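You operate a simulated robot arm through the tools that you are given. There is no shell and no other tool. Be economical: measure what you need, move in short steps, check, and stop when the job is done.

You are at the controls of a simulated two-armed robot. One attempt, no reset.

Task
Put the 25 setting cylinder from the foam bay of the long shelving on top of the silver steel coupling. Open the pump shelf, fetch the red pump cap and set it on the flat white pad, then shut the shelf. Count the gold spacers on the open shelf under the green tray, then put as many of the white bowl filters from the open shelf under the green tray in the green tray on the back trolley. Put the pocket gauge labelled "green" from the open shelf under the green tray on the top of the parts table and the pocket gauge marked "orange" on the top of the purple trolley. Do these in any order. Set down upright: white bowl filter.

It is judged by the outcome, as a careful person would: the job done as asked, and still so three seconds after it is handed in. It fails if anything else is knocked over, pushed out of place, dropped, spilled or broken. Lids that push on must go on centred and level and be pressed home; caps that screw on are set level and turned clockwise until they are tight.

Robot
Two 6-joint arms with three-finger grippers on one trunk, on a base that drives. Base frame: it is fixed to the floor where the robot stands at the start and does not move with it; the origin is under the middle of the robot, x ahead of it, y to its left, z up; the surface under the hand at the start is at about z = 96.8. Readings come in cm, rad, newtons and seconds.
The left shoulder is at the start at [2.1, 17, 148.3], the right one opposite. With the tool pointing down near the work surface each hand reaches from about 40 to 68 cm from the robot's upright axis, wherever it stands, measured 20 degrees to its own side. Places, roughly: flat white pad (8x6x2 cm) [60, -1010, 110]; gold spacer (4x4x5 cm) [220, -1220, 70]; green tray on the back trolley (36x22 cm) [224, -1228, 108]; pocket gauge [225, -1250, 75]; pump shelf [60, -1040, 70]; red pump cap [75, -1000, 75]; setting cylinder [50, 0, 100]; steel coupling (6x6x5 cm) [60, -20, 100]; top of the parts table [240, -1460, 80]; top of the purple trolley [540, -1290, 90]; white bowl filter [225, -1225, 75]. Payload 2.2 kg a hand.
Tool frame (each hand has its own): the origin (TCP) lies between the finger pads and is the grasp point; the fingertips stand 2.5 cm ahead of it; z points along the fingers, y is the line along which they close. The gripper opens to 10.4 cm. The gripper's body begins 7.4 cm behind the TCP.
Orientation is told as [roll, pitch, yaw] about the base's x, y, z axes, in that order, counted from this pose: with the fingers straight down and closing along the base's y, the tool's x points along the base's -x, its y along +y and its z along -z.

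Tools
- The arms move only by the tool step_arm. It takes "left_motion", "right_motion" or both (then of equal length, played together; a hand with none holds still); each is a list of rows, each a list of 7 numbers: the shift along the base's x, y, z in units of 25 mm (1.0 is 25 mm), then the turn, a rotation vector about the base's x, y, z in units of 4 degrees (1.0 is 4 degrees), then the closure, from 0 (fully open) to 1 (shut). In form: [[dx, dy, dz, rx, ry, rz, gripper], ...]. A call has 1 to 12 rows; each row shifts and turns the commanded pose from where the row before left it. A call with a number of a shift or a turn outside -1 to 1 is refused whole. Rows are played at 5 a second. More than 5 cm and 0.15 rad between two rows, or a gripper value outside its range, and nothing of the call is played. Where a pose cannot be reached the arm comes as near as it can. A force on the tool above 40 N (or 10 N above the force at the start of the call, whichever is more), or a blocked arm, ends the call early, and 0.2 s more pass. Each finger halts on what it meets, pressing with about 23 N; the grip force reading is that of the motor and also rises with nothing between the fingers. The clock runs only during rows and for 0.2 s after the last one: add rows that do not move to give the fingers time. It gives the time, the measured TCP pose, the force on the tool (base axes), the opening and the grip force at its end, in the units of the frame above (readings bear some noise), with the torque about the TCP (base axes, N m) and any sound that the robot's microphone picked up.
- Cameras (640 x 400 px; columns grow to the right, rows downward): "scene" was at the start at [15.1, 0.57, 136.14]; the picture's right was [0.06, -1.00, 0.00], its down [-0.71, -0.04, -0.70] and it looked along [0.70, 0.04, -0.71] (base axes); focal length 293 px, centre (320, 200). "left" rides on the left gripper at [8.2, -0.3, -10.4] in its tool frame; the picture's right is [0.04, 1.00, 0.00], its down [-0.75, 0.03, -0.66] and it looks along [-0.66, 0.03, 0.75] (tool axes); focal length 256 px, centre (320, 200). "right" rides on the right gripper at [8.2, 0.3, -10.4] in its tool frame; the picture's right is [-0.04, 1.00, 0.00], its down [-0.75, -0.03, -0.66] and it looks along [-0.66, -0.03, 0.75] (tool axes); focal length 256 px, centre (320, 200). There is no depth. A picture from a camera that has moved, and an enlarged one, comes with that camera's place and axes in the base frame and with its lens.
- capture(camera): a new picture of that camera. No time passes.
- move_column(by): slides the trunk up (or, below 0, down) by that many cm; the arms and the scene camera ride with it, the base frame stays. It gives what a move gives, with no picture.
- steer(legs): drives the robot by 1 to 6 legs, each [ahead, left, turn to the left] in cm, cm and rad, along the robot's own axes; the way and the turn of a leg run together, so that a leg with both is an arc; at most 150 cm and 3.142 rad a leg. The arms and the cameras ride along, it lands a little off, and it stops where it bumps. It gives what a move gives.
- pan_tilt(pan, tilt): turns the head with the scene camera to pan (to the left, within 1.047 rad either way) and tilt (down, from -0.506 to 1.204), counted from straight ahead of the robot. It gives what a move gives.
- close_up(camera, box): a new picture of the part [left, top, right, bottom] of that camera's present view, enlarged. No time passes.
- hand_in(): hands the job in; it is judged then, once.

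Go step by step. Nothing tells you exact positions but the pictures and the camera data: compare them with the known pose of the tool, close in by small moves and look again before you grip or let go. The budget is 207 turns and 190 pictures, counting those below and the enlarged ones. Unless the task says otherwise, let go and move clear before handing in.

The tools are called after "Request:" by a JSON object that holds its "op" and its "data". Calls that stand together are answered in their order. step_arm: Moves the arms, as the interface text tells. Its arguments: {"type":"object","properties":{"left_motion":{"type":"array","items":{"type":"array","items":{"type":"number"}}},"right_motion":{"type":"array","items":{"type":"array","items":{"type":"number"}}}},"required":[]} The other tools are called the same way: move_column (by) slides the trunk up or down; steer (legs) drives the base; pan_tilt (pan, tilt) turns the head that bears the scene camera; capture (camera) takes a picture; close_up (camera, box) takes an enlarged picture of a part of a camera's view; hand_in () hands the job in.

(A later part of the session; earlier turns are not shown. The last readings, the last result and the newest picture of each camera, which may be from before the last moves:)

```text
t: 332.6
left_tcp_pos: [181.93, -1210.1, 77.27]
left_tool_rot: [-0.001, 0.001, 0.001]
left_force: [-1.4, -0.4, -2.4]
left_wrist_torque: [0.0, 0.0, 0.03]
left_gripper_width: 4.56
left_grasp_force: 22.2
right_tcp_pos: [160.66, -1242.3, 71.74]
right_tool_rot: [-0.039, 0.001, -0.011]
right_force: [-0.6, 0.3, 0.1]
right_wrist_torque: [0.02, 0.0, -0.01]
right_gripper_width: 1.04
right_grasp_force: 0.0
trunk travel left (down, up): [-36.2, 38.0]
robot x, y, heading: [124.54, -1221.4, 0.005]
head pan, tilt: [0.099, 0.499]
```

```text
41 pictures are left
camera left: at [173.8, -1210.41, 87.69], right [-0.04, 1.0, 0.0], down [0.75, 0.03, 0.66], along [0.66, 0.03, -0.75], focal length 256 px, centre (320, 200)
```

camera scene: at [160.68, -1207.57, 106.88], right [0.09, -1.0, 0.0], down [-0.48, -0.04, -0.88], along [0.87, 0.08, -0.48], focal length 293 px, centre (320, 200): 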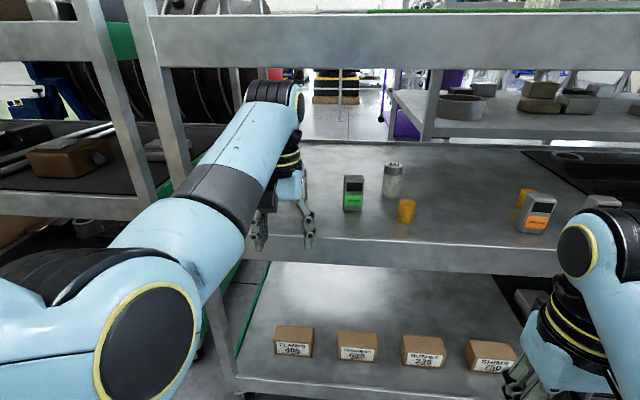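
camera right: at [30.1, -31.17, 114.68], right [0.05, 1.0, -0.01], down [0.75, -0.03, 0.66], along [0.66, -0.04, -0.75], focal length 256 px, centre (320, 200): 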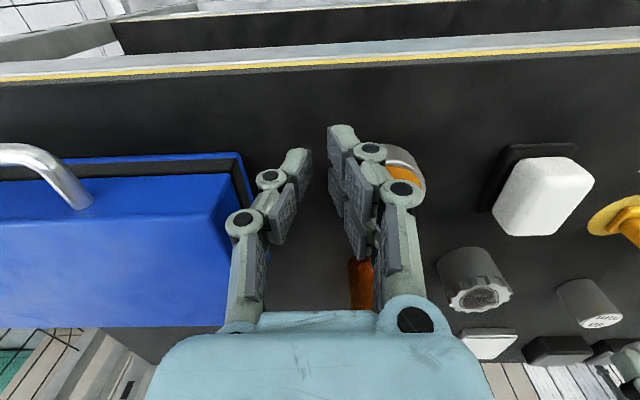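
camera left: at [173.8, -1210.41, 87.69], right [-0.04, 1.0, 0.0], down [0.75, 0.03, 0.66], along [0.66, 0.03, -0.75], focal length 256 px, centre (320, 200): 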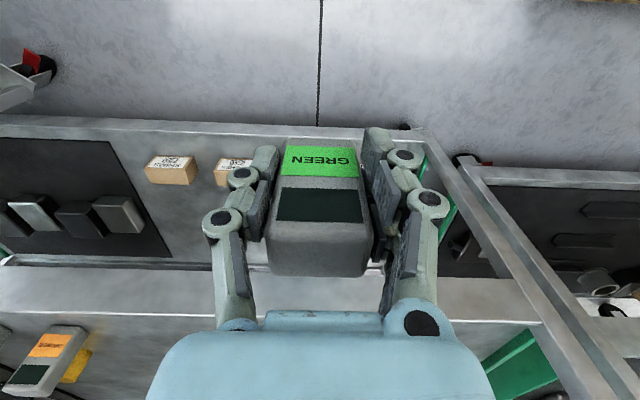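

The green gauge is in hand. To save a trip I'll fetch the orange gauge with the right hand: tuck the left hand back and reach the right hand forward with its fingers open.

Request:
{"op": "step_arm", "data": {"left_motion": [[-0.8, 0, -0.3, 0, 0, 0, 1], [-0.8, 0, -0.3, 0, 0, 0, 1], [-0.8, 0, -0.3, 0, 0, 0, 1], [-0.8, 0, -0.3, 0, 0, 0, 1], [-0.8, 0, -0.3, 0, 0, 0, 1], [-0.8, 0, -0.2, 0, 0, 0, 1], [-0.8, 0, -0.1, 0, 0, 0, 1], [-0.8, 0, 0, 0, 0, 0, 1], [0, 0, 0, 0, 0, 0, 1]], "right_motion": [[1, 0.45, 0.24, 0.07, 0, 0, 0.3], [1, 0.45, 0.24, 0.07, 0, 0, 0.3], [1, 0.45, 0.24, 0.07, 0, 0, 0.3], [1, 0.45, 0.24, 0.07, 0, 0, 0.3], [1, 0.45, 0.24, 0.07, 0, 0, 0.3], [1, 0.45, 0.24, 0.07, 0, 0, 0.3], [1, 0.45, 0.24, 0.07, 0, 0, 0.3], [1, 0.45, 0.24, 0.08, 0, 0.15, 0.3], [0, 0, 0, 0, 0, 0, 0.3]]}}

Request:
{"op": "pan_tilt", "data": {"pan": -0.1, "tilt": 0.55}}

Request:
{"op": "capture", "data": {"camera": "scene"}}

```text
t: 333.8
left_tcp_pos: [174.53, -1201.37, 74.25]
left_tool_rot: [0.147, -0.045, 0.051]
left_force: [-0.1, -0.8, -1.9]
left_wrist_torque: [0.01, -0.01, -0.04]
left_gripper_width: 4.53
left_grasp_force: 22.9
right_tcp_pos: [172.83, -1240.2, 73.97]
right_tool_rot: [-0.074, 0.006, -0.031]
right_force: [0.0, 0.5, -0.4]
right_wrist_torque: [-0.01, -0.02, -0.03]
right_gripper_width: 7.27
right_grasp_force: 0.1
trunk travel left (down, up): [-36.2, 38.0]
robot x, y, heading: [125.07, -1221.2, 0.003]
head pan, tilt: [0.099, 0.499]
stopped in row 6 (left hand): the arm was blocked; the commanded pose is now the measured one
```

```text
t: 334.5
left_tcp_pos: [174.51, -1201.42, 74.27]
left_tool_rot: [0.147, -0.046, 0.05]
left_force: [0.3, 0.3, -2.5]
left_wrist_torque: [-0.02, 0.0, 0.02]
left_gripper_width: 4.54
left_grasp_force: 23.1
right_tcp_pos: [172.89, -1240.12, 73.99]
right_tool_rot: [-0.07, 0.005, -0.031]
right_force: [0.3, -1.3, -0.3]
right_wrist_torque: [0.04, -0.01, 0.02]
right_gripper_width: 7.26
right_grasp_force: 0.1
trunk travel left (down, up): [-36.2, 38.0]
robot x, y, heading: [124.63, -1221.39, -0.001]
head pan, tilt: [-0.099, 0.55]
```

```text
40 pictures are left
camera scene: at [141.44, -1222.24, 106.44], right [-0.1, -1.0, 0.0], down [-0.52, 0.05, -0.85], along [0.85, -0.08, -0.52], focal length 293 px, centre (320, 200)
```

scene: 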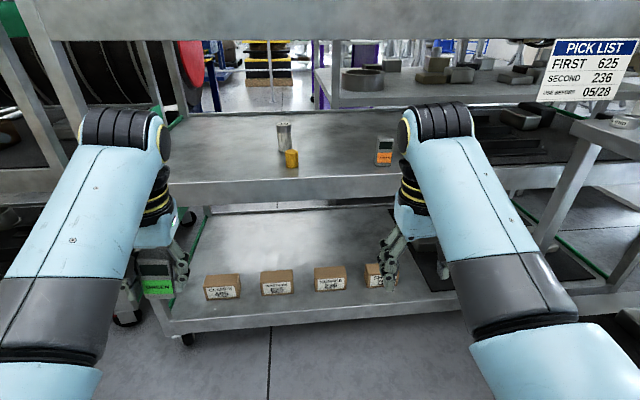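

The left arm stopped early but sits fine at about 50 cm out. I'll extend the right hand further so that the left stays outside the shelf.

Request:
{"op": "step_arm", "data": {"right_motion": [[0.92, 0.4, 0.14, 0.15, 0, 0.06, 0.3], [0.92, 0.4, 0.14, 0.15, 0, 0.06, 0.3], [0.92, 0.4, 0.14, 0.15, 0, 0.06, 0.3], [0.92, 0.4, 0.14, 0.15, 0, 0.06, 0.3], [0.92, 0.4, 0.14, 0.15, 0, 0.06, 0.3], [0.92, 0.4, 0.14, 0.15, 0, 0.06, 0.3], [0.92, 0.4, 0.14, 0.1, 0, 0.06, 0.3], [0, 0, 0, 0, 0, 0, 0.3]]}}

Request:
{"op": "capture", "data": {"camera": "right"}}

```text
t: 336.3
left_tcp_pos: [174.59, -1201.42, 74.32]
left_tool_rot: [0.145, -0.046, 0.051]
left_force: [-0.7, -0.2, -2.3]
left_wrist_torque: [-0.01, 0.03, -0.01]
left_gripper_width: 4.54
left_grasp_force: 23.2
right_tcp_pos: [188.61, -1233.1, 76.4]
right_tool_rot: [0.0, 0.008, -0.001]
right_force: [0.7, -0.7, 0.1]
right_wrist_torque: [-0.02, -0.03, 0.01]
right_gripper_width: 7.3
right_grasp_force: 0.1
trunk travel left (down, up): [-36.2, 38.0]
robot x, y, heading: [124.71, -1221.28, 0.0]
head pan, tilt: [-0.099, 0.55]
```

```text
39 pictures are left
camera right: at [180.61, -1232.78, 86.89], right [0.04, 1.0, 0.0], down [0.76, -0.03, 0.65], along [0.65, -0.03, -0.76], focal length 256 px, centre (320, 200)
```

right: 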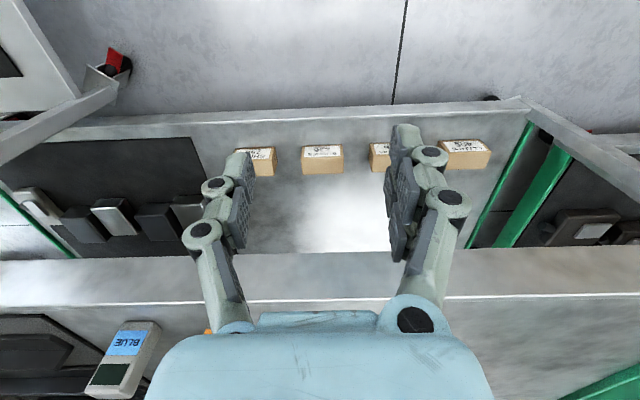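

The right hand is level. I'll shift right to the orange gauge's line (y ≈ -1248) and move up to the shelf front.

Request:
{"op": "steer", "data": {"legs": [[0, -14.9, 0], [17, 0, 0]]}}

Request:
{"op": "capture", "data": {"camera": "right"}}

```text
t: 338.7
left_tcp_pos: [191.54, -1216.68, 74.16]
left_tool_rot: [0.144, -0.045, 0.046]
left_force: [0.3, -0.2, -1.9]
left_wrist_torque: [0.0, 0.07, 0.02]
left_gripper_width: 4.52
left_grasp_force: 22.6
right_tcp_pos: [205.67, -1248.29, 76.29]
right_tool_rot: [-0.002, 0.007, -0.004]
right_force: [0.1, 0.1, 0.7]
right_wrist_torque: [0.0, 0.01, -0.01]
right_gripper_width: 7.25
right_grasp_force: 0.1
trunk travel left (down, up): [-36.2, 38.0]
robot x, y, heading: [141.62, -1236.73, 0.001]
head pan, tilt: [-0.099, 0.55]
```

```text
38 pictures are left
camera right: at [197.48, -1248.03, 86.82], right [0.04, 1.0, 0.0], down [0.76, -0.03, 0.65], along [0.65, -0.03, -0.76], focal length 256 px, centre (320, 200)
```

right: 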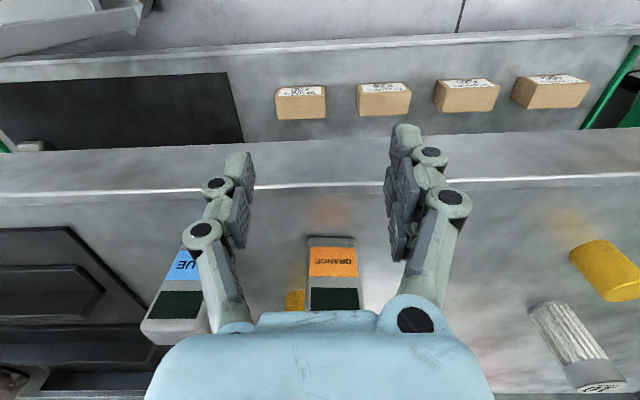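

The orange gauge is centred at about (216.3, -1247.7). I'll advance 10.6 cm and lower.

Request:
{"op": "steer", "data": {"legs": [[10.5, 0.5, 0]]}}

Request:
{"op": "step_arm", "data": {"right_motion": [[0, 0, -0.4, 0, 0, 0, 0.3], [0, 0, -0.12, 0, 0, 0, 0.3], [0, 0, 0, 0, 0, 0, 0.3]]}}

Request:
{"op": "capture", "data": {"camera": "right"}}

```text
t: 339.9
left_tcp_pos: [201.89, -1216.11, 74.02]
left_tool_rot: [0.146, -0.043, 0.049]
left_force: [-0.5, 0.2, -2.4]
left_wrist_torque: [-0.03, 0.06, -0.04]
left_gripper_width: 4.55
left_grasp_force: 22.9
right_tcp_pos: [215.91, -1247.71, 76.22]
right_tool_rot: [-0.002, 0.006, -0.003]
right_force: [0.3, -0.1, -0.4]
right_wrist_torque: [0.0, 0.03, -0.02]
right_gripper_width: 7.28
right_grasp_force: 0.0
trunk travel left (down, up): [-36.2, 38.0]
robot x, y, heading: [152.32, -1236.2, -0.0]
head pan, tilt: [-0.099, 0.55]
```

```text
t: 340.7
left_tcp_pos: [201.74, -1216.2, 74.15]
left_tool_rot: [0.148, -0.045, 0.048]
left_force: [0.6, -0.3, -2.3]
left_wrist_torque: [0.0, -0.02, -0.02]
left_gripper_width: 4.54
left_grasp_force: 22.9
right_tcp_pos: [216.01, -1247.73, 75.28]
right_tool_rot: [-0.002, 0.006, -0.003]
right_force: [-0.9, -0.5, -0.1]
right_wrist_torque: [0.0, 0.0, -0.04]
right_gripper_width: 7.27
right_grasp_force: 0.0
trunk travel left (down, up): [-36.2, 38.0]
robot x, y, heading: [151.94, -1235.9, 0.004]
head pan, tilt: [-0.099, 0.55]
```

```text
37 pictures are left
camera right: at [207.91, -1247.39, 85.73], right [0.04, 1.0, 0.0], down [0.76, -0.03, 0.65], along [0.65, -0.03, -0.76], focal length 256 px, centre (320, 200)
```

right: 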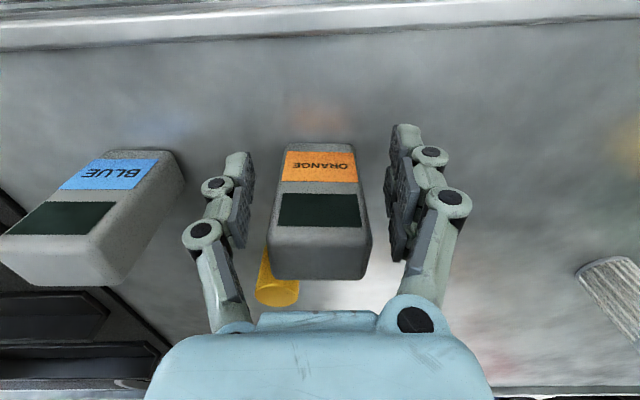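

Good alignment. I'll grip, lift 2 cm and reverse out.

Request:
{"op": "step_arm", "data": {"right_motion": [[0, 0, 0, 0, 0, 0, 0.6], [0, 0, 0, 0, 0, 0, 1], [0, 0, 0, 0, 0, 0, 1], [0, 0, 0, 0, 0, 0, 1], [0, 0, 0.4, 0, 0, 0, 1], [0, 0, 0.4, 0, 0, 0, 1], [0, 0, 0, 0, 0, 0, 1]]}}

Request:
{"op": "steer", "data": {"legs": [[-12, 0, 0]]}}

Request:
{"op": "steer", "data": {"legs": [[-30, 0, 0]]}}

Request:
{"op": "pan_tilt", "data": {"pan": 0.0, "tilt": 0.5}}

Request:
{"op": "capture", "data": {"camera": "scene"}}

```text
t: 342.3
left_tcp_pos: [201.74, -1216.08, 74.22]
left_tool_rot: [0.147, -0.045, 0.049]
left_force: [-0.1, 0.3, -1.8]
left_wrist_torque: [0.01, 0.01, 0.01]
left_gripper_width: 4.54
left_grasp_force: 23.6
right_tcp_pos: [215.75, -1247.78, 77.32]
right_tool_rot: [-0.002, 0.008, -0.003]
right_force: [0.5, -0.1, -2.3]
right_wrist_torque: [0.0, 0.06, 0.0]
right_gripper_width: 4.57
right_grasp_force: 23.2
trunk travel left (down, up): [-36.2, 38.0]
robot x, y, heading: [152.36, -1236.03, 0.001]
head pan, tilt: [-0.099, 0.55]
```

```text
t: 343.6
left_tcp_pos: [189.54, -1216.1, 74.32]
left_tool_rot: [0.147, -0.045, 0.049]
left_force: [-1.3, -0.5, -2.7]
left_wrist_torque: [-0.01, 0.01, -0.03]
left_gripper_width: 4.56
left_grasp_force: 22.5
right_tcp_pos: [203.45, -1247.94, 77.18]
right_tool_rot: [-0.002, 0.006, -0.005]
right_force: [-0.8, 0.2, -1.7]
right_wrist_torque: [-0.01, -0.03, -0.02]
right_gripper_width: 4.54
right_grasp_force: 23.0
trunk travel left (down, up): [-36.2, 38.0]
robot x, y, heading: [139.86, -1236.18, -0.001]
head pan, tilt: [-0.099, 0.55]
```

```text
t: 345.6
left_tcp_pos: [160.14, -1216.4, 74.15]
left_tool_rot: [0.147, -0.046, 0.041]
left_force: [0.3, 0.1, -2.0]
left_wrist_torque: [0.0, 0.01, -0.01]
left_gripper_width: 4.55
left_grasp_force: 22.9
right_tcp_pos: [173.78, -1248.21, 77.1]
right_tool_rot: [-0.001, 0.004, -0.013]
right_force: [-0.2, -0.3, -1.4]
right_wrist_torque: [0.01, 0.02, -0.03]
right_gripper_width: 4.52
right_grasp_force: 22.9
trunk travel left (down, up): [-36.2, 38.0]
robot x, y, heading: [110.14, -1236.0, -0.009]
head pan, tilt: [-0.099, 0.55]
```

```text
t: 346.2
left_tcp_pos: [160.22, -1216.35, 74.01]
left_tool_rot: [0.146, -0.044, 0.039]
left_force: [-0.2, 0.4, -1.5]
left_wrist_torque: [-0.02, 0.0, 0.02]
left_gripper_width: 4.57
left_grasp_force: 23.1
right_tcp_pos: [173.81, -1248.2, 77.13]
right_tool_rot: [-0.002, 0.009, -0.013]
right_force: [0.7, -0.2, -2.0]
right_wrist_torque: [-0.01, 0.03, 0.04]
right_gripper_width: 4.55
right_grasp_force: 23.3
trunk travel left (down, up): [-36.2, 38.0]
robot x, y, heading: [110.36, -1235.9, -0.01]
head pan, tilt: [0.0, 0.499]
```

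```text
36 pictures are left
camera scene: at [127.06, -1235.96, 106.89], right [-0.01, -1.0, 0.0], down [-0.48, 0.0, -0.88], along [0.88, -0.01, -0.48], focal length 293 px, centre (320, 200)
```

scene: 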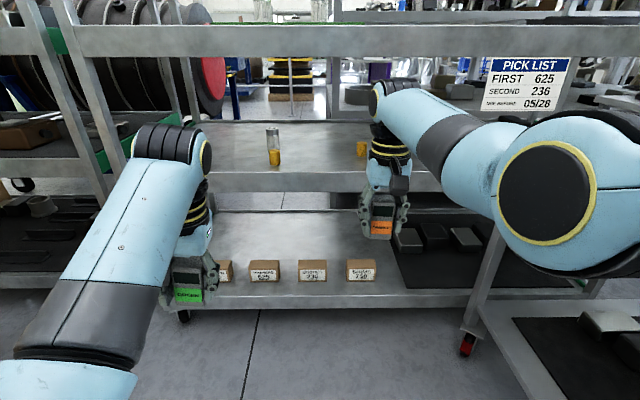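

Both gauges are held. I'll raise the trunk so both hands travel above table height, back out, and look toward the parts table near (240, -1460).

Request:
{"op": "steer", "data": {"legs": [[-60, 0, 0.01]]}}

Request:
{"op": "move_column", "data": {"by": 38}}

Request:
{"op": "pan_tilt", "data": {"pan": -0.75, "tilt": 0.3}}

Request:
{"op": "capture", "data": {"camera": "scene"}}

```text
t: 349.6
left_tcp_pos: [101.57, -1215.75, 74.1]
left_tool_rot: [0.147, -0.045, 0.045]
left_force: [-0.2, -0.9, -1.5]
left_wrist_torque: [-0.01, 0.01, -0.02]
left_gripper_width: 4.54
left_grasp_force: 23.0
right_tcp_pos: [115.38, -1247.58, 77.18]
right_tool_rot: [-0.002, 0.006, -0.01]
right_force: [0.0, 0.2, -2.2]
right_wrist_torque: [0.01, 0.04, 0.01]
right_gripper_width: 4.53
right_grasp_force: 22.9
trunk travel left (down, up): [-36.2, 38.0]
robot x, y, heading: [51.66, -1235.39, -0.005]
head pan, tilt: [0.0, 0.499]
```

```text
t: 353.2
left_tcp_pos: [101.66, -1215.71, 112.22]
left_tool_rot: [0.147, -0.044, 0.042]
left_force: [0.0, 0.7, -1.8]
left_wrist_torque: [-0.01, 0.0, -0.01]
left_gripper_width: 4.54
left_grasp_force: 22.9
right_tcp_pos: [115.55, -1247.71, 114.99]
right_tool_rot: [-0.003, 0.008, -0.008]
right_force: [0.6, 1.0, -1.9]
right_wrist_torque: [-0.01, 0.01, -0.01]
right_gripper_width: 4.51
right_grasp_force: 23.4
trunk travel left (down, up): [-74.2, 0.0]
robot x, y, heading: [51.82, -1235.56, -0.008]
head pan, tilt: [0.0, 0.499]
```

```text
t: 354.3
left_tcp_pos: [101.78, -1215.82, 112.14]
left_tool_rot: [0.146, -0.046, 0.043]
left_force: [-0.2, 0.8, -2.1]
left_wrist_torque: [-0.01, 0.0, -0.03]
left_gripper_width: 4.54
left_grasp_force: 22.7
right_tcp_pos: [115.37, -1247.54, 115.08]
right_tool_rot: [-0.002, 0.005, -0.009]
right_force: [1.3, -0.5, -1.7]
right_wrist_torque: [0.0, 0.02, 0.02]
right_gripper_width: 4.55
right_grasp_force: 22.8
trunk travel left (down, up): [-74.2, 0.0]
robot x, y, heading: [51.77, -1235.31, -0.01]
head pan, tilt: [-0.75, 0.3]
```

```text
35 pictures are left
camera scene: at [65.7, -1241.87, 147.22], right [-0.68, -0.73, 0.0], down [-0.22, 0.2, -0.95], along [0.7, -0.65, -0.3], focal length 293 px, centre (320, 200)
```

scene: 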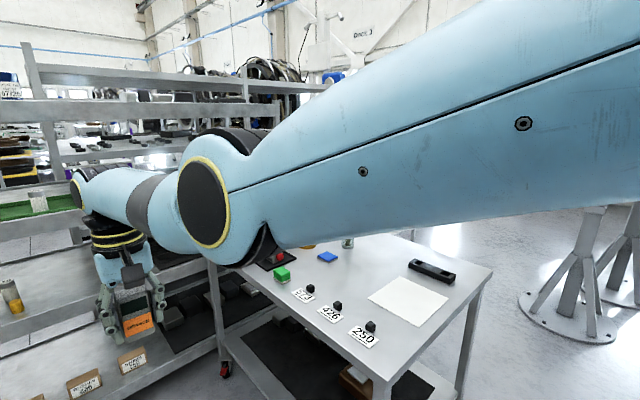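

The way is clear: table 1 ends at y ≈ -1372 and the engine stand begins at about y -1452, with a passage along y ≈ -1408. I'll strafe there and drive forward with the hands held high.

Request:
{"op": "steer", "data": {"legs": [[0, -90, 0.01], [0, -82, 0]]}}

Request:
{"op": "pan_tilt", "data": {"pan": -0.1, "tilt": 0.35}}

Request:
{"op": "capture", "data": {"camera": "scene"}}

```text
t: 358.5
left_tcp_pos: [101.24, -1298.47, 112.27]
left_tool_rot: [0.149, -0.04, 0.018]
left_force: [0.1, -0.1, -1.5]
left_wrist_torque: [0.07, 0.0, -0.01]
left_gripper_width: 4.54
left_grasp_force: 22.7
right_tcp_pos: [114.11, -1330.78, 115.0]
right_tool_rot: [0.002, 0.009, -0.032]
right_force: [-0.2, -1.4, -2.7]
right_wrist_torque: [0.03, 0.0, -0.01]
right_gripper_width: 4.53
right_grasp_force: 22.6
trunk travel left (down, up): [-74.2, 0.0]
robot x, y, heading: [50.85, -1316.96, -0.031]
head pan, tilt: [-0.75, 0.3]
stopped in leg 1: the robot was blocked; the commanded pose is now the measured one
```

```text
t: 359.5
left_tcp_pos: [101.2, -1298.26, 112.11]
left_tool_rot: [0.148, -0.042, 0.017]
left_force: [0.0, -0.7, -1.5]
left_wrist_torque: [-0.03, 0.04, -0.01]
left_gripper_width: 4.55
left_grasp_force: 23.1
right_tcp_pos: [114.34, -1330.26, 115.19]
right_tool_rot: [-0.001, 0.005, -0.032]
right_force: [-0.6, -0.1, -2.2]
right_wrist_torque: [0.02, 0.02, 0.01]
right_gripper_width: 4.54
right_grasp_force: 23.1
trunk travel left (down, up): [-74.2, 0.0]
robot x, y, heading: [51.27, -1316.83, -0.03]
head pan, tilt: [-0.099, 0.351]
```

```text
34 pictures are left
camera scene: at [67.26, -1318.1, 146.75], right [-0.13, -0.99, 0.0], down [-0.34, 0.05, -0.94], along [0.93, -0.12, -0.34], focal length 293 px, centre (320, 200)
```

scene: 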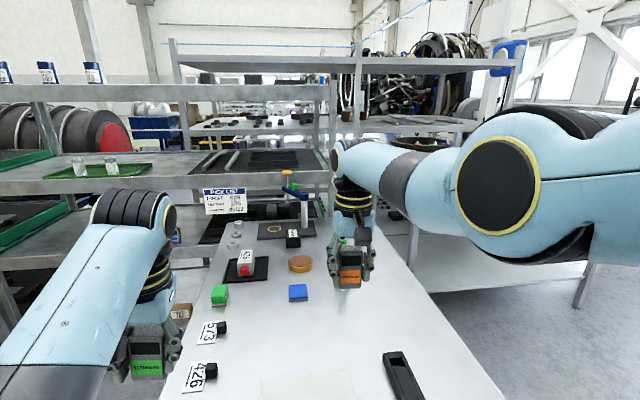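

The base bumped something at y ≈ -1317. I'll look down to the right to find it.

Request:
{"op": "pan_tilt", "data": {"pan": -0.9, "tilt": 0.95}}

Request:
{"op": "capture", "data": {"camera": "scene"}}

Request:
{"op": "capture", "data": {"camera": "right"}}

```text
t: 360.6
left_tcp_pos: [101.35, -1298.2, 112.16]
left_tool_rot: [0.148, -0.042, 0.016]
left_force: [0.0, 0.7, -2.6]
left_wrist_torque: [0.04, 0.01, 0.04]
left_gripper_width: 4.52
left_grasp_force: 23.3
right_tcp_pos: [114.24, -1330.3, 115.04]
right_tool_rot: [0.001, 0.008, -0.034]
right_force: [0.0, -0.6, -1.6]
right_wrist_torque: [-0.02, 0.05, -0.02]
right_gripper_width: 4.52
right_grasp_force: 22.8
trunk travel left (down, up): [-74.2, 0.0]
robot x, y, heading: [50.97, -1316.51, -0.032]
head pan, tilt: [-0.901, 0.949]
```

```text
33 pictures are left
camera scene: at [62.38, -1322.67, 141.64], right [-0.8, -0.6, 0.0], down [-0.49, 0.65, -0.58], along [0.35, -0.47, -0.81], focal length 293 px, centre (320, 200)
```

scene: 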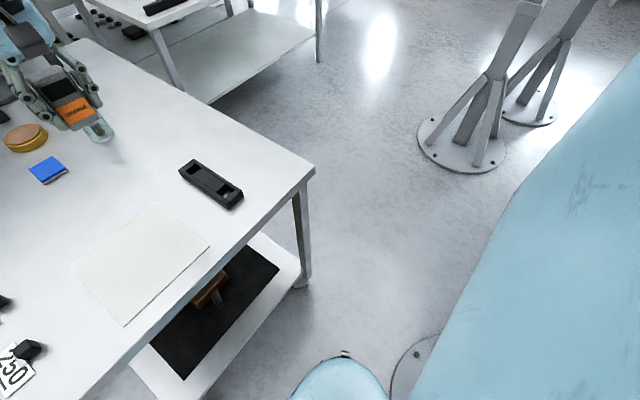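

```text
32 pictures are left
camera right: at [106.22, -1329.76, 125.56], right [0.07, 1.0, 0.0], down [0.76, -0.05, 0.65], along [0.65, -0.05, -0.76], focal length 256 px, centre (320, 200)
```

right: 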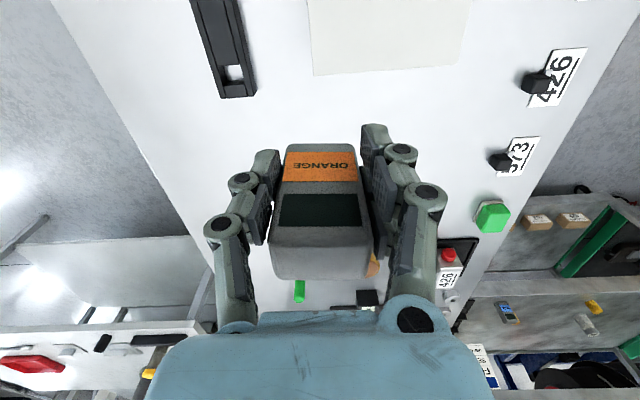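

A third stand's base plate at about x < 43, y ≈ -1365 caught the base. The gap to table 1's corner (x ≈ 98) is about 55 cm and the base is narrow front to back, so I'll move to x ≈ 70 and slip through sideways.

Request:
{"op": "steer", "data": {"legs": [[0, 10, 0.03], [19.5, 0, 0]]}}

Request:
{"op": "steer", "data": {"legs": [[0, -60, 0]]}}

Request:
{"op": "capture", "data": {"camera": "scene"}}

```text
t: 362.9
left_tcp_pos: [117.13, -1286.71, 111.91]
left_tool_rot: [0.149, -0.038, 0.048]
left_force: [1.1, -0.4, -3.7]
left_wrist_torque: [-0.01, 0.11, 0.04]
left_gripper_width: 4.55
left_grasp_force: 22.9
right_tcp_pos: [131.1, -1318.32, 114.8]
right_tool_rot: [-0.001, 0.011, -0.006]
right_force: [1.2, -0.2, -3.0]
right_wrist_torque: [-0.02, 0.11, 0.02]
right_gripper_width: 4.5
right_grasp_force: 22.9
trunk travel left (down, up): [-74.2, 0.0]
robot x, y, heading: [66.8, -1306.42, -0.004]
head pan, tilt: [-0.901, 0.949]
stopped in leg 2: the robot was blocked; the commanded pose is now the measured one
```

```text
t: 365.4
left_tcp_pos: [118.74, -1326.27, 112.21]
left_tool_rot: [0.149, -0.043, -0.084]
left_force: [-0.6, 0.0, -2.0]
left_wrist_torque: [-0.03, -0.02, -0.04]
left_gripper_width: 4.54
left_grasp_force: 22.9
right_tcp_pos: [128.45, -1359.48, 115.09]
right_tool_rot: [-0.001, 0.006, -0.135]
right_force: [-1.0, -0.7, -1.7]
right_wrist_torque: [0.02, -0.01, -0.02]
right_gripper_width: 4.51
right_grasp_force: 22.9
trunk travel left (down, up): [-74.2, 0.0]
robot x, y, heading: [67.05, -1339.56, -0.132]
head pan, tilt: [-0.901, 0.949]
stopped in leg 1: the robot was blocked; the commanded pose is now the measured one
```

```text
31 pictures are left
camera scene: at [77.59, -1346.66, 141.65], right [-0.86, -0.51, 0.0], down [-0.42, 0.7, -0.58], along [0.3, -0.5, -0.81], focal length 293 px, centre (320, 200)
```

scene: 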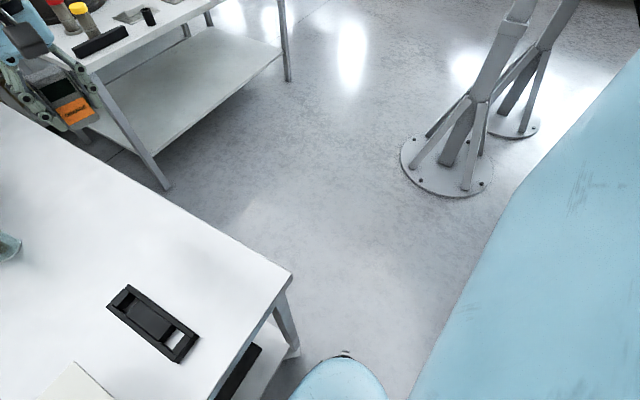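

I'm blocked again. I'll look straight down in front to see how the base sits against table 1.

Request:
{"op": "pan_tilt", "data": {"pan": -0.3, "tilt": 1.2}}

Request:
{"op": "capture", "data": {"camera": "scene"}}

```text
t: 366.4
left_tcp_pos: [118.77, -1326.27, 112.11]
left_tool_rot: [0.147, -0.043, -0.086]
left_force: [0.0, 1.4, -2.4]
left_wrist_torque: [-0.01, 0.04, 0.02]
left_gripper_width: 4.54
left_grasp_force: 23.1
right_tcp_pos: [128.6, -1359.35, 114.92]
right_tool_rot: [0.002, 0.007, -0.134]
right_force: [-0.4, 0.0, -2.4]
right_wrist_torque: [0.0, 0.06, -0.02]
right_gripper_width: 4.51
right_grasp_force: 23.4
trunk travel left (down, up): [-74.2, 0.0]
robot x, y, heading: [66.72, -1339.81, -0.136]
head pan, tilt: [-0.3, 1.201]
```

```text
30 pictures are left
camera scene: at [79.05, -1342.73, 140.02], right [-0.42, -0.91, 0.0], down [-0.85, 0.39, -0.36], along [0.33, -0.15, -0.93], focal length 293 px, centre (320, 200)
```

scene: 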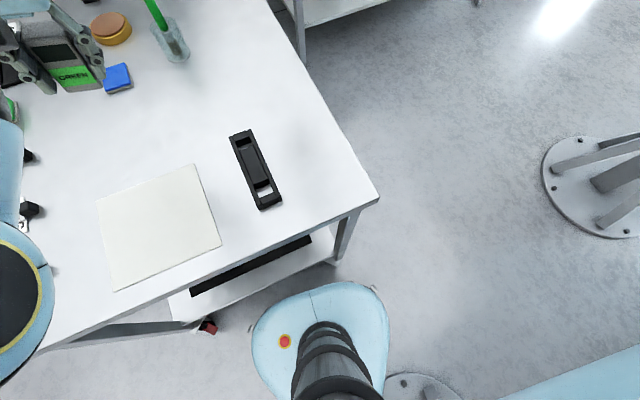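

The base is wedged between table 1's leg and the stand plate, and the gap is too narrow. I'll go back out and look for a way around the west and south of the engine.

Request:
{"op": "steer", "data": {"legs": [[-4, 12, 0.06], [0, 85, 0.07], [-140, 0, 0], [-105, 0, 0]]}}

Request:
{"op": "steer", "data": {"legs": [[0, 0, -1.57]]}}

Request:
{"op": "pan_tilt", "data": {"pan": 0.1, "tilt": 0.3}}

Request:
{"op": "capture", "data": {"camera": "scene"}}

```text
t: 383.3
left_tcp_pos: [-128.41, -1217.7, 112.27]
left_tool_rot: [0.147, -0.044, -0.034]
left_force: [-0.6, 0.1, -2.9]
left_wrist_torque: [-0.03, 0.02, 0.0]
left_gripper_width: 4.54
left_grasp_force: 23.1
right_tcp_pos: [-117.07, -1250.38, 115.07]
right_tool_rot: [0.001, 0.004, -0.085]
right_force: [-1.0, 0.2, -0.8]
right_wrist_torque: [0.01, 0.06, 0.0]
right_gripper_width: 4.53
right_grasp_force: 22.7
trunk travel left (down, up): [-74.2, 0.0]
robot x, y, heading: [-179.5, -1233.51, -0.085]
head pan, tilt: [-0.3, 1.201]
```

```text
t: 387.6
left_tcp_pos: [-165.03, -1285.16, 112.19]
left_tool_rot: [0.148, -0.043, -1.628]
left_force: [-0.5, 0.7, -3.0]
left_wrist_torque: [0.03, 0.0, 0.02]
left_gripper_width: 4.55
left_grasp_force: 23.3
right_tcp_pos: [-197.83, -1295.6, 115.0]
right_tool_rot: [-0.001, 0.005, -1.678]
right_force: [-0.7, -0.1, -2.3]
right_wrist_torque: [-0.01, 0.0, 0.02]
right_gripper_width: 4.51
right_grasp_force: 23.1
trunk travel left (down, up): [-74.2, 0.0]
robot x, y, heading: [-179.53, -1233.65, -1.674]
head pan, tilt: [-0.3, 1.201]
```

```text
t: 388.8
left_tcp_pos: [-164.84, -1285.14, 112.12]
left_tool_rot: [0.148, -0.045, -1.629]
left_force: [0.0, -0.2, -2.8]
left_wrist_torque: [0.01, 0.02, -0.01]
left_gripper_width: 4.53
left_grasp_force: 23.1
right_tcp_pos: [-197.96, -1295.65, 115.14]
right_tool_rot: [0.001, 0.003, -1.68]
right_force: [1.0, -0.2, -2.1]
right_wrist_torque: [0.05, 0.02, -0.01]
right_gripper_width: 4.52
right_grasp_force: 23.0
trunk travel left (down, up): [-74.2, 0.0]
robot x, y, heading: [-179.59, -1233.73, -1.678]
head pan, tilt: [0.099, 0.3]
```

```text
29 pictures are left
camera scene: at [-180.42, -1249.9, 147.22], right [-1.0, 0.01, 0.0], down [0.0, 0.3, -0.95], along [-0.01, -0.95, -0.3], focal length 293 px, centre (320, 200)
```

scene: 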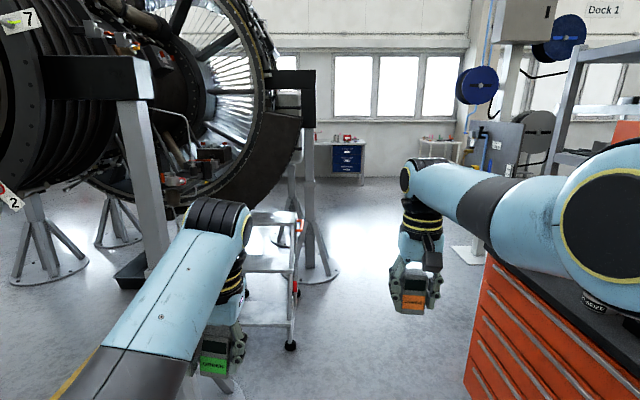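

There is a passage between the step cart/stand (x ≈ -163 to -203) and the orange cabinet (x ≈ -260). I'll go through it and then look around to the left.

Request:
{"op": "steer", "data": {"legs": [[0, -46, 0.105], [130, 0, 0]]}}

Request:
{"op": "pan_tilt", "data": {"pan": 0.1, "tilt": 0.5}}

Request:
{"op": "capture", "data": {"camera": "scene"}}

```text
t: 397.4
left_tcp_pos: [-205.08, -1405.89, 112.1]
left_tool_rot: [0.149, -0.043, -1.527]
left_force: [-0.3, 0.2, -2.7]
left_wrist_torque: [0.02, 0.01, 0.02]
left_gripper_width: 4.55
left_grasp_force: 22.8
right_tcp_pos: [-236.82, -1419.67, 115.2]
right_tool_rot: [0.0, 0.005, -1.575]
right_force: [0.4, 0.0, -2.3]
right_wrist_torque: [0.06, -0.02, 0.0]
right_gripper_width: 4.54
right_grasp_force: 22.9
trunk travel left (down, up): [-74.2, 0.0]
robot x, y, heading: [-224.39, -1355.36, -1.577]
head pan, tilt: [0.099, 0.3]
```

```text
t: 398.1
left_tcp_pos: [-205.08, -1405.79, 112.19]
left_tool_rot: [0.149, -0.042, -1.525]
left_force: [-0.3, -0.3, -1.7]
left_wrist_torque: [0.01, 0.03, -0.02]
left_gripper_width: 4.54
left_grasp_force: 23.0
right_tcp_pos: [-236.87, -1419.54, 115.1]
right_tool_rot: [0.001, 0.005, -1.576]
right_force: [0.5, -0.5, -2.5]
right_wrist_torque: [0.03, 0.0, 0.03]
right_gripper_width: 4.55
right_grasp_force: 22.7
trunk travel left (down, up): [-74.2, 0.0]
robot x, y, heading: [-225.56, -1355.84, -1.573]
head pan, tilt: [0.099, 0.499]
```

```text
28 pictures are left
camera scene: at [-224.18, -1372.14, 145.39], right [-1.0, -0.09, 0.0], down [-0.05, 0.48, -0.88], along [0.08, -0.87, -0.48], focal length 293 px, centre (320, 200)
```

scene: 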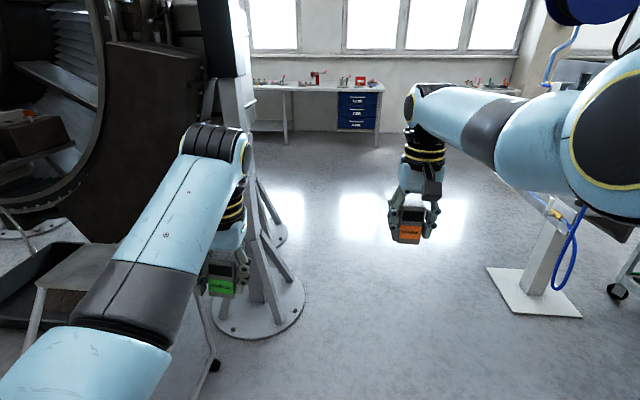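

It's open beyond. I'll drive past the stand to y ≈ -1640 and turn left to face +x.

Request:
{"op": "steer", "data": {"legs": [[70, -14, 0], [115, 0, 0], [100, 0, 0], [0, 0, 1.571]]}}

Request:
{"op": "pan_tilt", "data": {"pan": 0.0, "tilt": 0.25}}

Request:
{"op": "capture", "data": {"camera": "scene"}}

```text
t: 415.9
left_tcp_pos: [-194.44, -1622.61, 112.04]
left_tool_rot: [0.147, -0.043, -0.062]
left_force: [-0.1, 0.4, -1.9]
left_wrist_torque: [-0.04, 0.04, 0.0]
left_gripper_width: 4.52
left_grasp_force: 23.2
right_tcp_pos: [-184.05, -1655.61, 115.12]
right_tool_rot: [0.001, 0.004, -0.112]
right_force: [0.4, 0.1, -2.2]
right_wrist_torque: [0.02, 0.04, -0.01]
right_gripper_width: 4.53
right_grasp_force: 23.2
trunk travel left (down, up): [-74.2, 0.0]
robot x, y, heading: [-246.14, -1636.82, -0.115]
head pan, tilt: [0.099, 0.499]
```

```text
t: 416.6
left_tcp_pos: [-194.31, -1622.57, 112.17]
left_tool_rot: [0.148, -0.045, -0.061]
left_force: [-0.4, -0.3, -2.4]
left_wrist_torque: [0.0, 0.03, 0.01]
left_gripper_width: 4.52
left_grasp_force: 23.4
right_tcp_pos: [-184.11, -1655.49, 115.14]
right_tool_rot: [-0.001, 0.006, -0.111]
right_force: [0.6, 0.0, -2.1]
right_wrist_torque: [-0.02, 0.04, -0.01]
right_gripper_width: 4.54
right_grasp_force: 22.8
trunk travel left (down, up): [-74.2, 0.0]
robot x, y, heading: [-246.17, -1636.97, -0.111]
head pan, tilt: [0.0, 0.25]
```

```text
27 pictures are left
camera scene: at [-229.73, -1638.72, 147.69], right [-0.11, -0.99, 0.0], down [-0.25, 0.03, -0.97], along [0.96, -0.11, -0.25], focal length 293 px, centre (320, 200)
```

scene: 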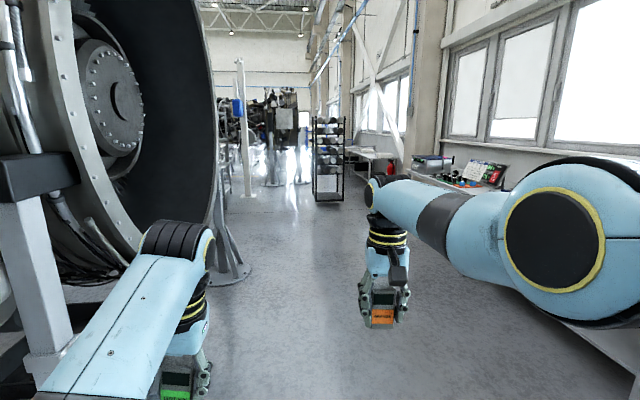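

The corridor ahead is clear. I'll drive east along y ≈ -1650 to x ≈ 135.

Request:
{"op": "steer", "data": {"legs": [[0, -12, 0.112], [140, 0, 0], [140, 0, 0], [105, 0, 0]]}}

Request:
{"op": "pan_tilt", "data": {"pan": 0.5, "tilt": 0.4}}

Request:
{"op": "capture", "data": {"camera": "scene"}}

```text
t: 436.2
left_tcp_pos: [190.82, -1623.74, 112.27]
left_tool_rot: [0.148, -0.041, 0.073]
left_force: [-0.1, -0.2, -2.3]
left_wrist_torque: [0.01, 0.03, -0.02]
left_gripper_width: 4.53
left_grasp_force: 23.5
right_tcp_pos: [205.65, -1655.04, 115.1]
right_tool_rot: [-0.001, 0.006, 0.023]
right_force: [0.2, -0.4, -2.6]
right_wrist_torque: [0.0, 0.03, 0.01]
right_gripper_width: 4.56
right_grasp_force: 23.1
trunk travel left (down, up): [-74.2, 0.0]
robot x, y, heading: [141.68, -1645.39, 0.024]
head pan, tilt: [0.0, 0.25]
```

```text
t: 437.1
left_tcp_pos: [190.88, -1623.82, 112.13]
left_tool_rot: [0.149, -0.045, 0.073]
left_force: [0.6, 0.3, -3.3]
left_wrist_torque: [0.01, 0.04, 0.0]
left_gripper_width: 4.51
left_grasp_force: 22.4
right_tcp_pos: [205.6, -1654.96, 115.0]
right_tool_rot: [-0.001, 0.007, 0.022]
right_force: [0.3, -0.9, -0.9]
right_wrist_torque: [-0.02, 0.02, 0.02]
right_gripper_width: 4.5
right_grasp_force: 23.1
trunk travel left (down, up): [-74.2, 0.0]
robot x, y, heading: [141.61, -1644.61, 0.022]
head pan, tilt: [0.499, 0.4]
```

```text
26 pictures are left
camera scene: at [156.76, -1640.07, 146.3], right [0.5, -0.87, 0.0], down [-0.34, -0.19, -0.92], along [0.8, 0.46, -0.39], focal length 293 px, centre (320, 200)
```

scene: 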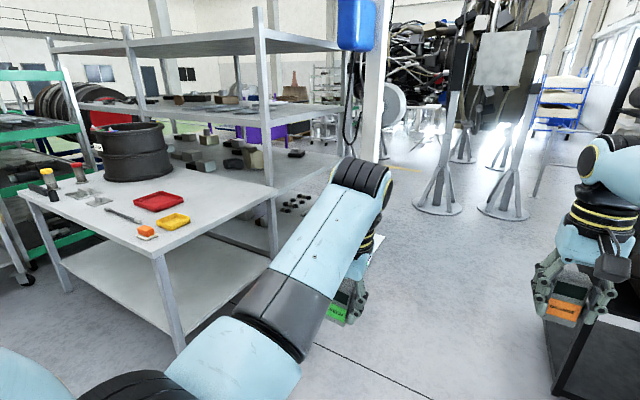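

The parts table spans x 210–292, y -1535 to -1401, with trays toward its south end. A free spot is near (255, -1522). I'll drive to its south side and turn to face +y.

Request:
{"op": "steer", "data": {"legs": [[60, 42, 0], [63, 0, 0], [0, 0, 1.55]]}}

Request:
{"op": "pan_tilt", "data": {"pan": 0.2, "tilt": 0.7}}

Request:
{"op": "capture", "data": {"camera": "scene"}}

```text
t: 440.9
left_tcp_pos: [248.62, -1583.41, 111.99]
left_tool_rot: [0.149, -0.04, 0.054]
left_force: [0.6, 0.3, -1.8]
left_wrist_torque: [-0.02, 0.04, 0.03]
left_gripper_width: 4.53
left_grasp_force: 22.9
right_tcp_pos: [262.65, -1615.22, 114.92]
right_tool_rot: [-0.001, 0.006, 0.002]
right_force: [-0.7, 1.1, -2.3]
right_wrist_torque: [-0.04, 0.07, -0.04]
right_gripper_width: 4.56
right_grasp_force: 23.4
trunk travel left (down, up): [-74.2, 0.0]
robot x, y, heading: [198.84, -1603.64, 0.003]
head pan, tilt: [0.499, 0.4]
stopped in leg 1: the robot was blocked; the commanded pose is now the measured one
```

```text
t: 441.7
left_tcp_pos: [248.38, -1583.55, 112.18]
left_tool_rot: [0.15, -0.04, 0.052]
left_force: [0.0, 0.1, -1.8]
left_wrist_torque: [-0.02, 0.03, 0.06]
left_gripper_width: 4.52
left_grasp_force: 22.7
right_tcp_pos: [262.47, -1615.3, 115.25]
right_tool_rot: [0.0, 0.006, 0.002]
right_force: [-0.1, 0.2, -1.3]
right_wrist_torque: [0.03, 0.01, -0.01]
right_gripper_width: 4.53
right_grasp_force: 22.7
trunk travel left (down, up): [-74.2, 0.0]
robot x, y, heading: [198.77, -1603.56, -0.0]
head pan, tilt: [0.201, 0.7]
```

```text
25 pictures are left
camera scene: at [214.17, -1601.99, 143.63], right [0.2, -0.98, 0.0], down [-0.63, -0.13, -0.77], along [0.75, 0.15, -0.64], focal length 293 px, centre (320, 200)
```

scene: 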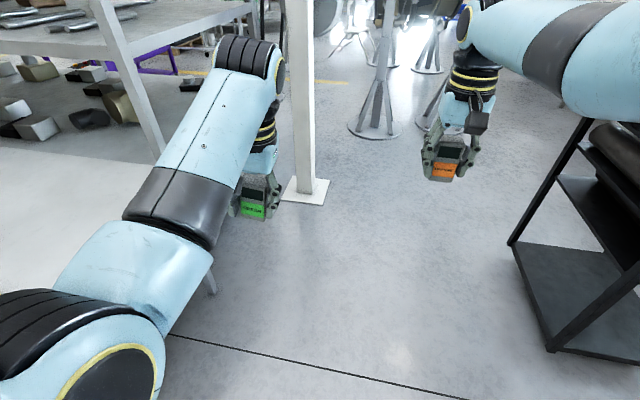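

Blocked near (199, -1604). I'll look to the left to see what touches.

Request:
{"op": "pan_tilt", "data": {"pan": 1.0, "tilt": 0.75}}

Request:
{"op": "capture", "data": {"camera": "scene"}}

```text
t: 442.9
left_tcp_pos: [248.43, -1583.56, 112.24]
left_tool_rot: [0.148, -0.042, 0.051]
left_force: [0.4, -0.4, -2.7]
left_wrist_torque: [0.0, 0.04, 0.0]
left_gripper_width: 4.54
left_grasp_force: 22.6
right_tcp_pos: [262.52, -1615.26, 115.1]
right_tool_rot: [0.0, 0.007, 0.0]
right_force: [-0.2, 0.5, -1.0]
right_wrist_torque: [-0.01, 0.04, 0.03]
right_gripper_width: 4.52
right_grasp_force: 22.9
trunk travel left (down, up): [-74.2, 0.0]
robot x, y, heading: [199.01, -1603.76, 0.002]
head pan, tilt: [1.0, 0.75]
```

```text
24 pictures are left
camera scene: at [210.36, -1596.7, 143.19], right [0.84, -0.54, 0.0], down [-0.37, -0.57, -0.73], along [0.39, 0.62, -0.68], focal length 293 px, centre (320, 200)
```

scene: 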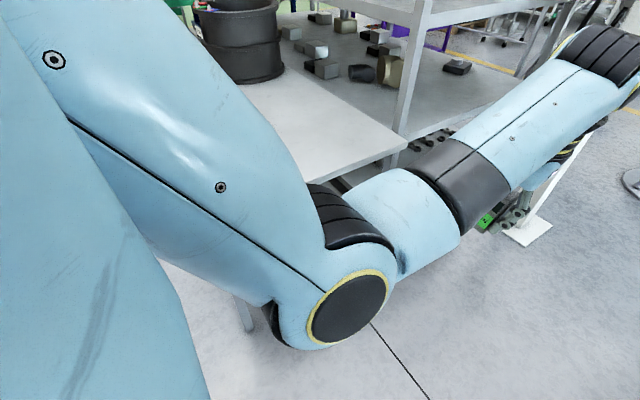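

Nothing obvious is touching, so I'll try a short step straight ahead.

Request:
{"op": "steer", "data": {"legs": [[15, -4, 0]]}}

Request:
{"op": "steer", "data": {"legs": [[25, 0, 0]]}}

```text
t: 443.6
left_tcp_pos: [248.31, -1583.59, 112.04]
left_tool_rot: [0.15, -0.041, 0.055]
left_force: [-0.2, 0.0, -1.4]
left_wrist_torque: [-0.01, 0.03, 0.0]
left_gripper_width: 4.53
left_grasp_force: 22.8
right_tcp_pos: [262.59, -1615.19, 115.05]
right_tool_rot: [-0.003, 0.006, 0.005]
right_force: [-0.4, -0.2, -3.2]
right_wrist_torque: [-0.01, 0.04, -0.01]
right_gripper_width: 4.52
right_grasp_force: 22.9
trunk travel left (down, up): [-74.2, 0.0]
robot x, y, heading: [198.84, -1603.88, 0.004]
head pan, tilt: [1.0, 0.75]
stopped in leg 1: the robot was blocked; the commanded pose is now the measured one
```

```text
t: 444.3
left_tcp_pos: [248.31, -1583.58, 111.92]
left_tool_rot: [0.151, -0.038, 0.054]
left_force: [-0.2, 0.6, -2.7]
left_wrist_torque: [0.01, 0.07, 0.01]
left_gripper_width: 4.55
left_grasp_force: 22.9
right_tcp_pos: [262.41, -1615.2, 114.96]
right_tool_rot: [-0.003, 0.006, 0.003]
right_force: [-0.3, 0.1, -2.6]
right_wrist_torque: [-0.06, 0.0, 0.02]
right_gripper_width: 4.52
right_grasp_force: 23.3
trunk travel left (down, up): [-74.2, 0.0]
robot x, y, heading: [198.85, -1603.77, 0.002]
head pan, tilt: [1.0, 0.75]
stopped in leg 1: the robot was blocked; the commanded pose is now the measured one
```

Something blocks forward. I'll look straight down in front.

Request:
{"op": "pan_tilt", "data": {"pan": -0.35, "tilt": 1.1}}

Request:
{"op": "capture", "data": {"camera": "scene"}}

```text
t: 445.8
left_tcp_pos: [248.43, -1583.42, 112.04]
left_tool_rot: [0.151, -0.039, 0.053]
left_force: [0.3, -0.5, -2.3]
left_wrist_torque: [-0.02, 0.02, 0.01]
left_gripper_width: 4.5
left_grasp_force: 22.8
right_tcp_pos: [262.39, -1615.26, 115.03]
right_tool_rot: [-0.003, 0.009, 0.004]
right_force: [-0.1, -0.5, -1.7]
right_wrist_torque: [0.03, 0.05, 0.0]
right_gripper_width: 4.51
right_grasp_force: 22.9
trunk travel left (down, up): [-74.2, 0.0]
robot x, y, heading: [198.71, -1603.86, -0.002]
head pan, tilt: [-0.351, 1.1]
```

```text
23 pictures are left
camera scene: at [211.84, -1605.86, 140.62], right [-0.34, -0.94, 0.0], down [-0.84, 0.3, -0.45], along [0.43, -0.15, -0.89], focal length 293 px, centre (320, 200)
```

scene: 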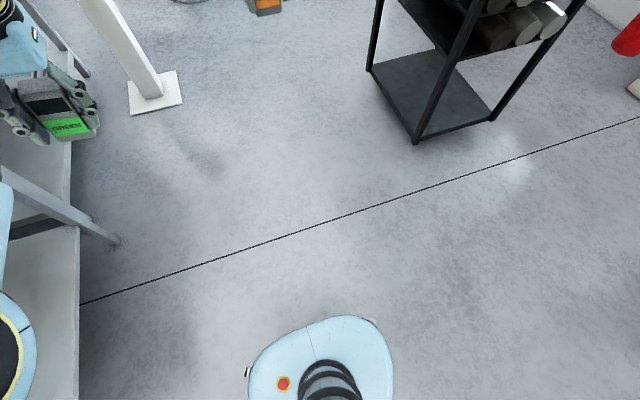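

The floor is clear, so I'll test other directions: strafe right first, then ahead.

Request:
{"op": "steer", "data": {"legs": [[-6, -12, 0]]}}

Request:
{"op": "steer", "data": {"legs": [[30, 0, 0]]}}

```text
t: 447.1
left_tcp_pos: [242.58, -1595.07, 111.97]
left_tool_rot: [0.15, -0.041, 0.057]
left_force: [0.5, 0.9, -2.3]
left_wrist_torque: [-0.03, 0.03, 0.0]
left_gripper_width: 4.52
left_grasp_force: 23.3
right_tcp_pos: [256.77, -1626.66, 115.0]
right_tool_rot: [-0.002, 0.008, 0.008]
right_force: [-0.5, 0.2, -1.3]
right_wrist_torque: [0.01, 0.05, 0.03]
right_gripper_width: 4.53
right_grasp_force: 23.3
trunk travel left (down, up): [-74.2, 0.0]
robot x, y, heading: [192.92, -1615.57, 0.009]
head pan, tilt: [-0.351, 1.1]
```

```text
t: 448.2
left_tcp_pos: [248.84, -1594.94, 111.82]
left_tool_rot: [0.152, -0.036, 0.059]
left_force: [1.9, 0.0, -1.9]
left_wrist_torque: [-0.03, 0.08, 0.0]
left_gripper_width: 4.54
left_grasp_force: 22.5
right_tcp_pos: [262.95, -1626.68, 114.61]
right_tool_rot: [0.001, 0.009, 0.01]
right_force: [1.1, -0.4, -2.1]
right_wrist_torque: [-0.02, 0.09, 0.0]
right_gripper_width: 4.5
right_grasp_force: 22.5
trunk travel left (down, up): [-74.2, 0.0]
robot x, y, heading: [198.93, -1615.43, 0.005]
head pan, tilt: [-0.351, 1.1]
stopped in leg 1: the robot was blocked; the commanded pose is now the measured one
```

It stops at x ≈ 199 whatever y I try, so that side is barred. I'll reach the parts table from its west side instead: back to x ≈ 145 and strafe north to y ≈ -1486.

Request:
{"op": "steer", "data": {"legs": [[-54, 0, -0.005], [0, 65, 0], [0, 64, 0]]}}

Request:
{"op": "pan_tilt", "data": {"pan": 0.1, "tilt": 0.65}}

Request:
{"op": "capture", "data": {"camera": "scene"}}

```text
t: 457.6
left_tcp_pos: [201.22, -1468.59, 112.04]
left_tool_rot: [0.151, -0.042, 0.003]
left_force: [0.1, -0.8, -2.3]
left_wrist_torque: [-0.03, -0.01, -0.03]
left_gripper_width: 4.54
left_grasp_force: 22.9
right_tcp_pos: [213.7, -1500.94, 115.09]
right_tool_rot: [-0.001, 0.004, -0.046]
right_force: [0.0, 0.7, -2.5]
right_wrist_torque: [0.01, 0.05, 0.01]
right_gripper_width: 4.53
right_grasp_force: 23.2
trunk travel left (down, up): [-74.2, 0.0]
robot x, y, heading: [150.65, -1486.4, -0.047]
head pan, tilt: [-0.351, 1.1]
```

```text
t: 458.5
left_tcp_pos: [201.16, -1468.59, 111.97]
left_tool_rot: [0.153, -0.041, 0.002]
left_force: [0.6, 0.4, -3.1]
left_wrist_torque: [0.01, 0.03, 0.0]
left_gripper_width: 4.52
left_grasp_force: 23.3
right_tcp_pos: [213.65, -1500.93, 115.08]
right_tool_rot: [0.0, 0.003, -0.047]
right_force: [-0.1, 0.5, -1.9]
right_wrist_torque: [0.03, 0.03, -0.01]
right_gripper_width: 4.5
right_grasp_force: 23.5
trunk travel left (down, up): [-74.2, 0.0]
robot x, y, heading: [150.57, -1486.39, -0.046]
head pan, tilt: [0.099, 0.649]
```

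```text
22 pictures are left
camera scene: at [166.34, -1486.19, 144.04], right [0.05, -1.0, 0.0], down [-0.61, -0.03, -0.8], along [0.79, 0.04, -0.61], focal length 293 px, centre (320, 200)
```

scene: 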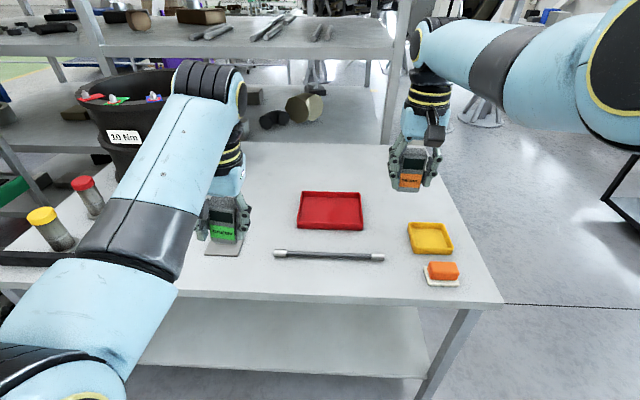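

I see the trays, a rod and a plate, and a free spot near (238, -1464). I'll level the left hand and drive up to the table.

Request:
{"op": "step_arm", "data": {"left_motion": [[0.4, 0, 0, -0.5, 0.15, 0, 1], [0.4, 0, 0, -0.5, 0.15, 0, 1], [0.4, 0, 0, -0.5, 0.15, 0, 1], [0.4, 0, 0, -0.5, 0.15, 0, 1], [0.4, 0, 0, -0.15, 0, 0, 1], [0, 0, 0, 0, 0, 0, 1]]}}

Request:
{"op": "steer", "data": {"legs": [[29, 2, 0.046]]}}

Request:
{"op": "capture", "data": {"camera": "left"}}

```text
t: 459.9
left_tcp_pos: [206.17, -1468.58, 112.15]
left_tool_rot: [0.0, 0.0, 0.007]
left_force: [-0.2, 0.1, -2.5]
left_wrist_torque: [-0.05, 0.02, -0.03]
left_gripper_width: 4.52
left_grasp_force: 22.7
right_tcp_pos: [213.61, -1500.88, 114.99]
right_tool_rot: [-0.002, 0.003, -0.047]
right_force: [-0.2, 0.8, -2.0]
right_wrist_torque: [-0.02, 0.02, -0.01]
right_gripper_width: 4.52
right_grasp_force: 23.1
trunk travel left (down, up): [-74.2, 0.0]
robot x, y, heading: [150.89, -1486.27, -0.05]
head pan, tilt: [0.099, 0.649]
```

```text
t: 461.9
left_tcp_pos: [234.34, -1465.71, 112.0]
left_tool_rot: [0.001, 0.003, 0.038]
left_force: [1.2, -0.6, -1.5]
left_wrist_torque: [-0.02, 0.05, -0.05]
left_gripper_width: 4.52
left_grasp_force: 22.9
right_tcp_pos: [242.99, -1497.76, 115.07]
right_tool_rot: [-0.001, 0.004, -0.015]
right_force: [0.3, 0.0, -1.8]
right_wrist_torque: [0.0, 0.04, 0.02]
right_gripper_width: 4.52
right_grasp_force: 22.9
trunk travel left (down, up): [-74.2, 0.0]
robot x, y, heading: [179.67, -1485.2, -0.017]
head pan, tilt: [0.099, 0.649]
```

```text
21 pictures are left
camera left: at [226.37, -1466.34, 122.61], right [-0.08, 1.0, 0.0], down [0.75, 0.06, 0.66], along [0.65, 0.05, -0.76], focal length 256 px, centre (320, 200)
```

left: 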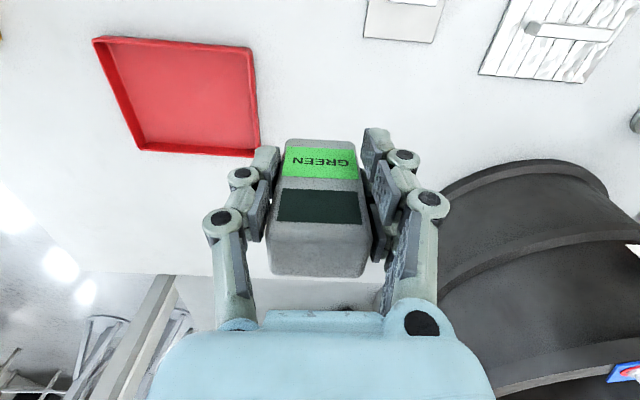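

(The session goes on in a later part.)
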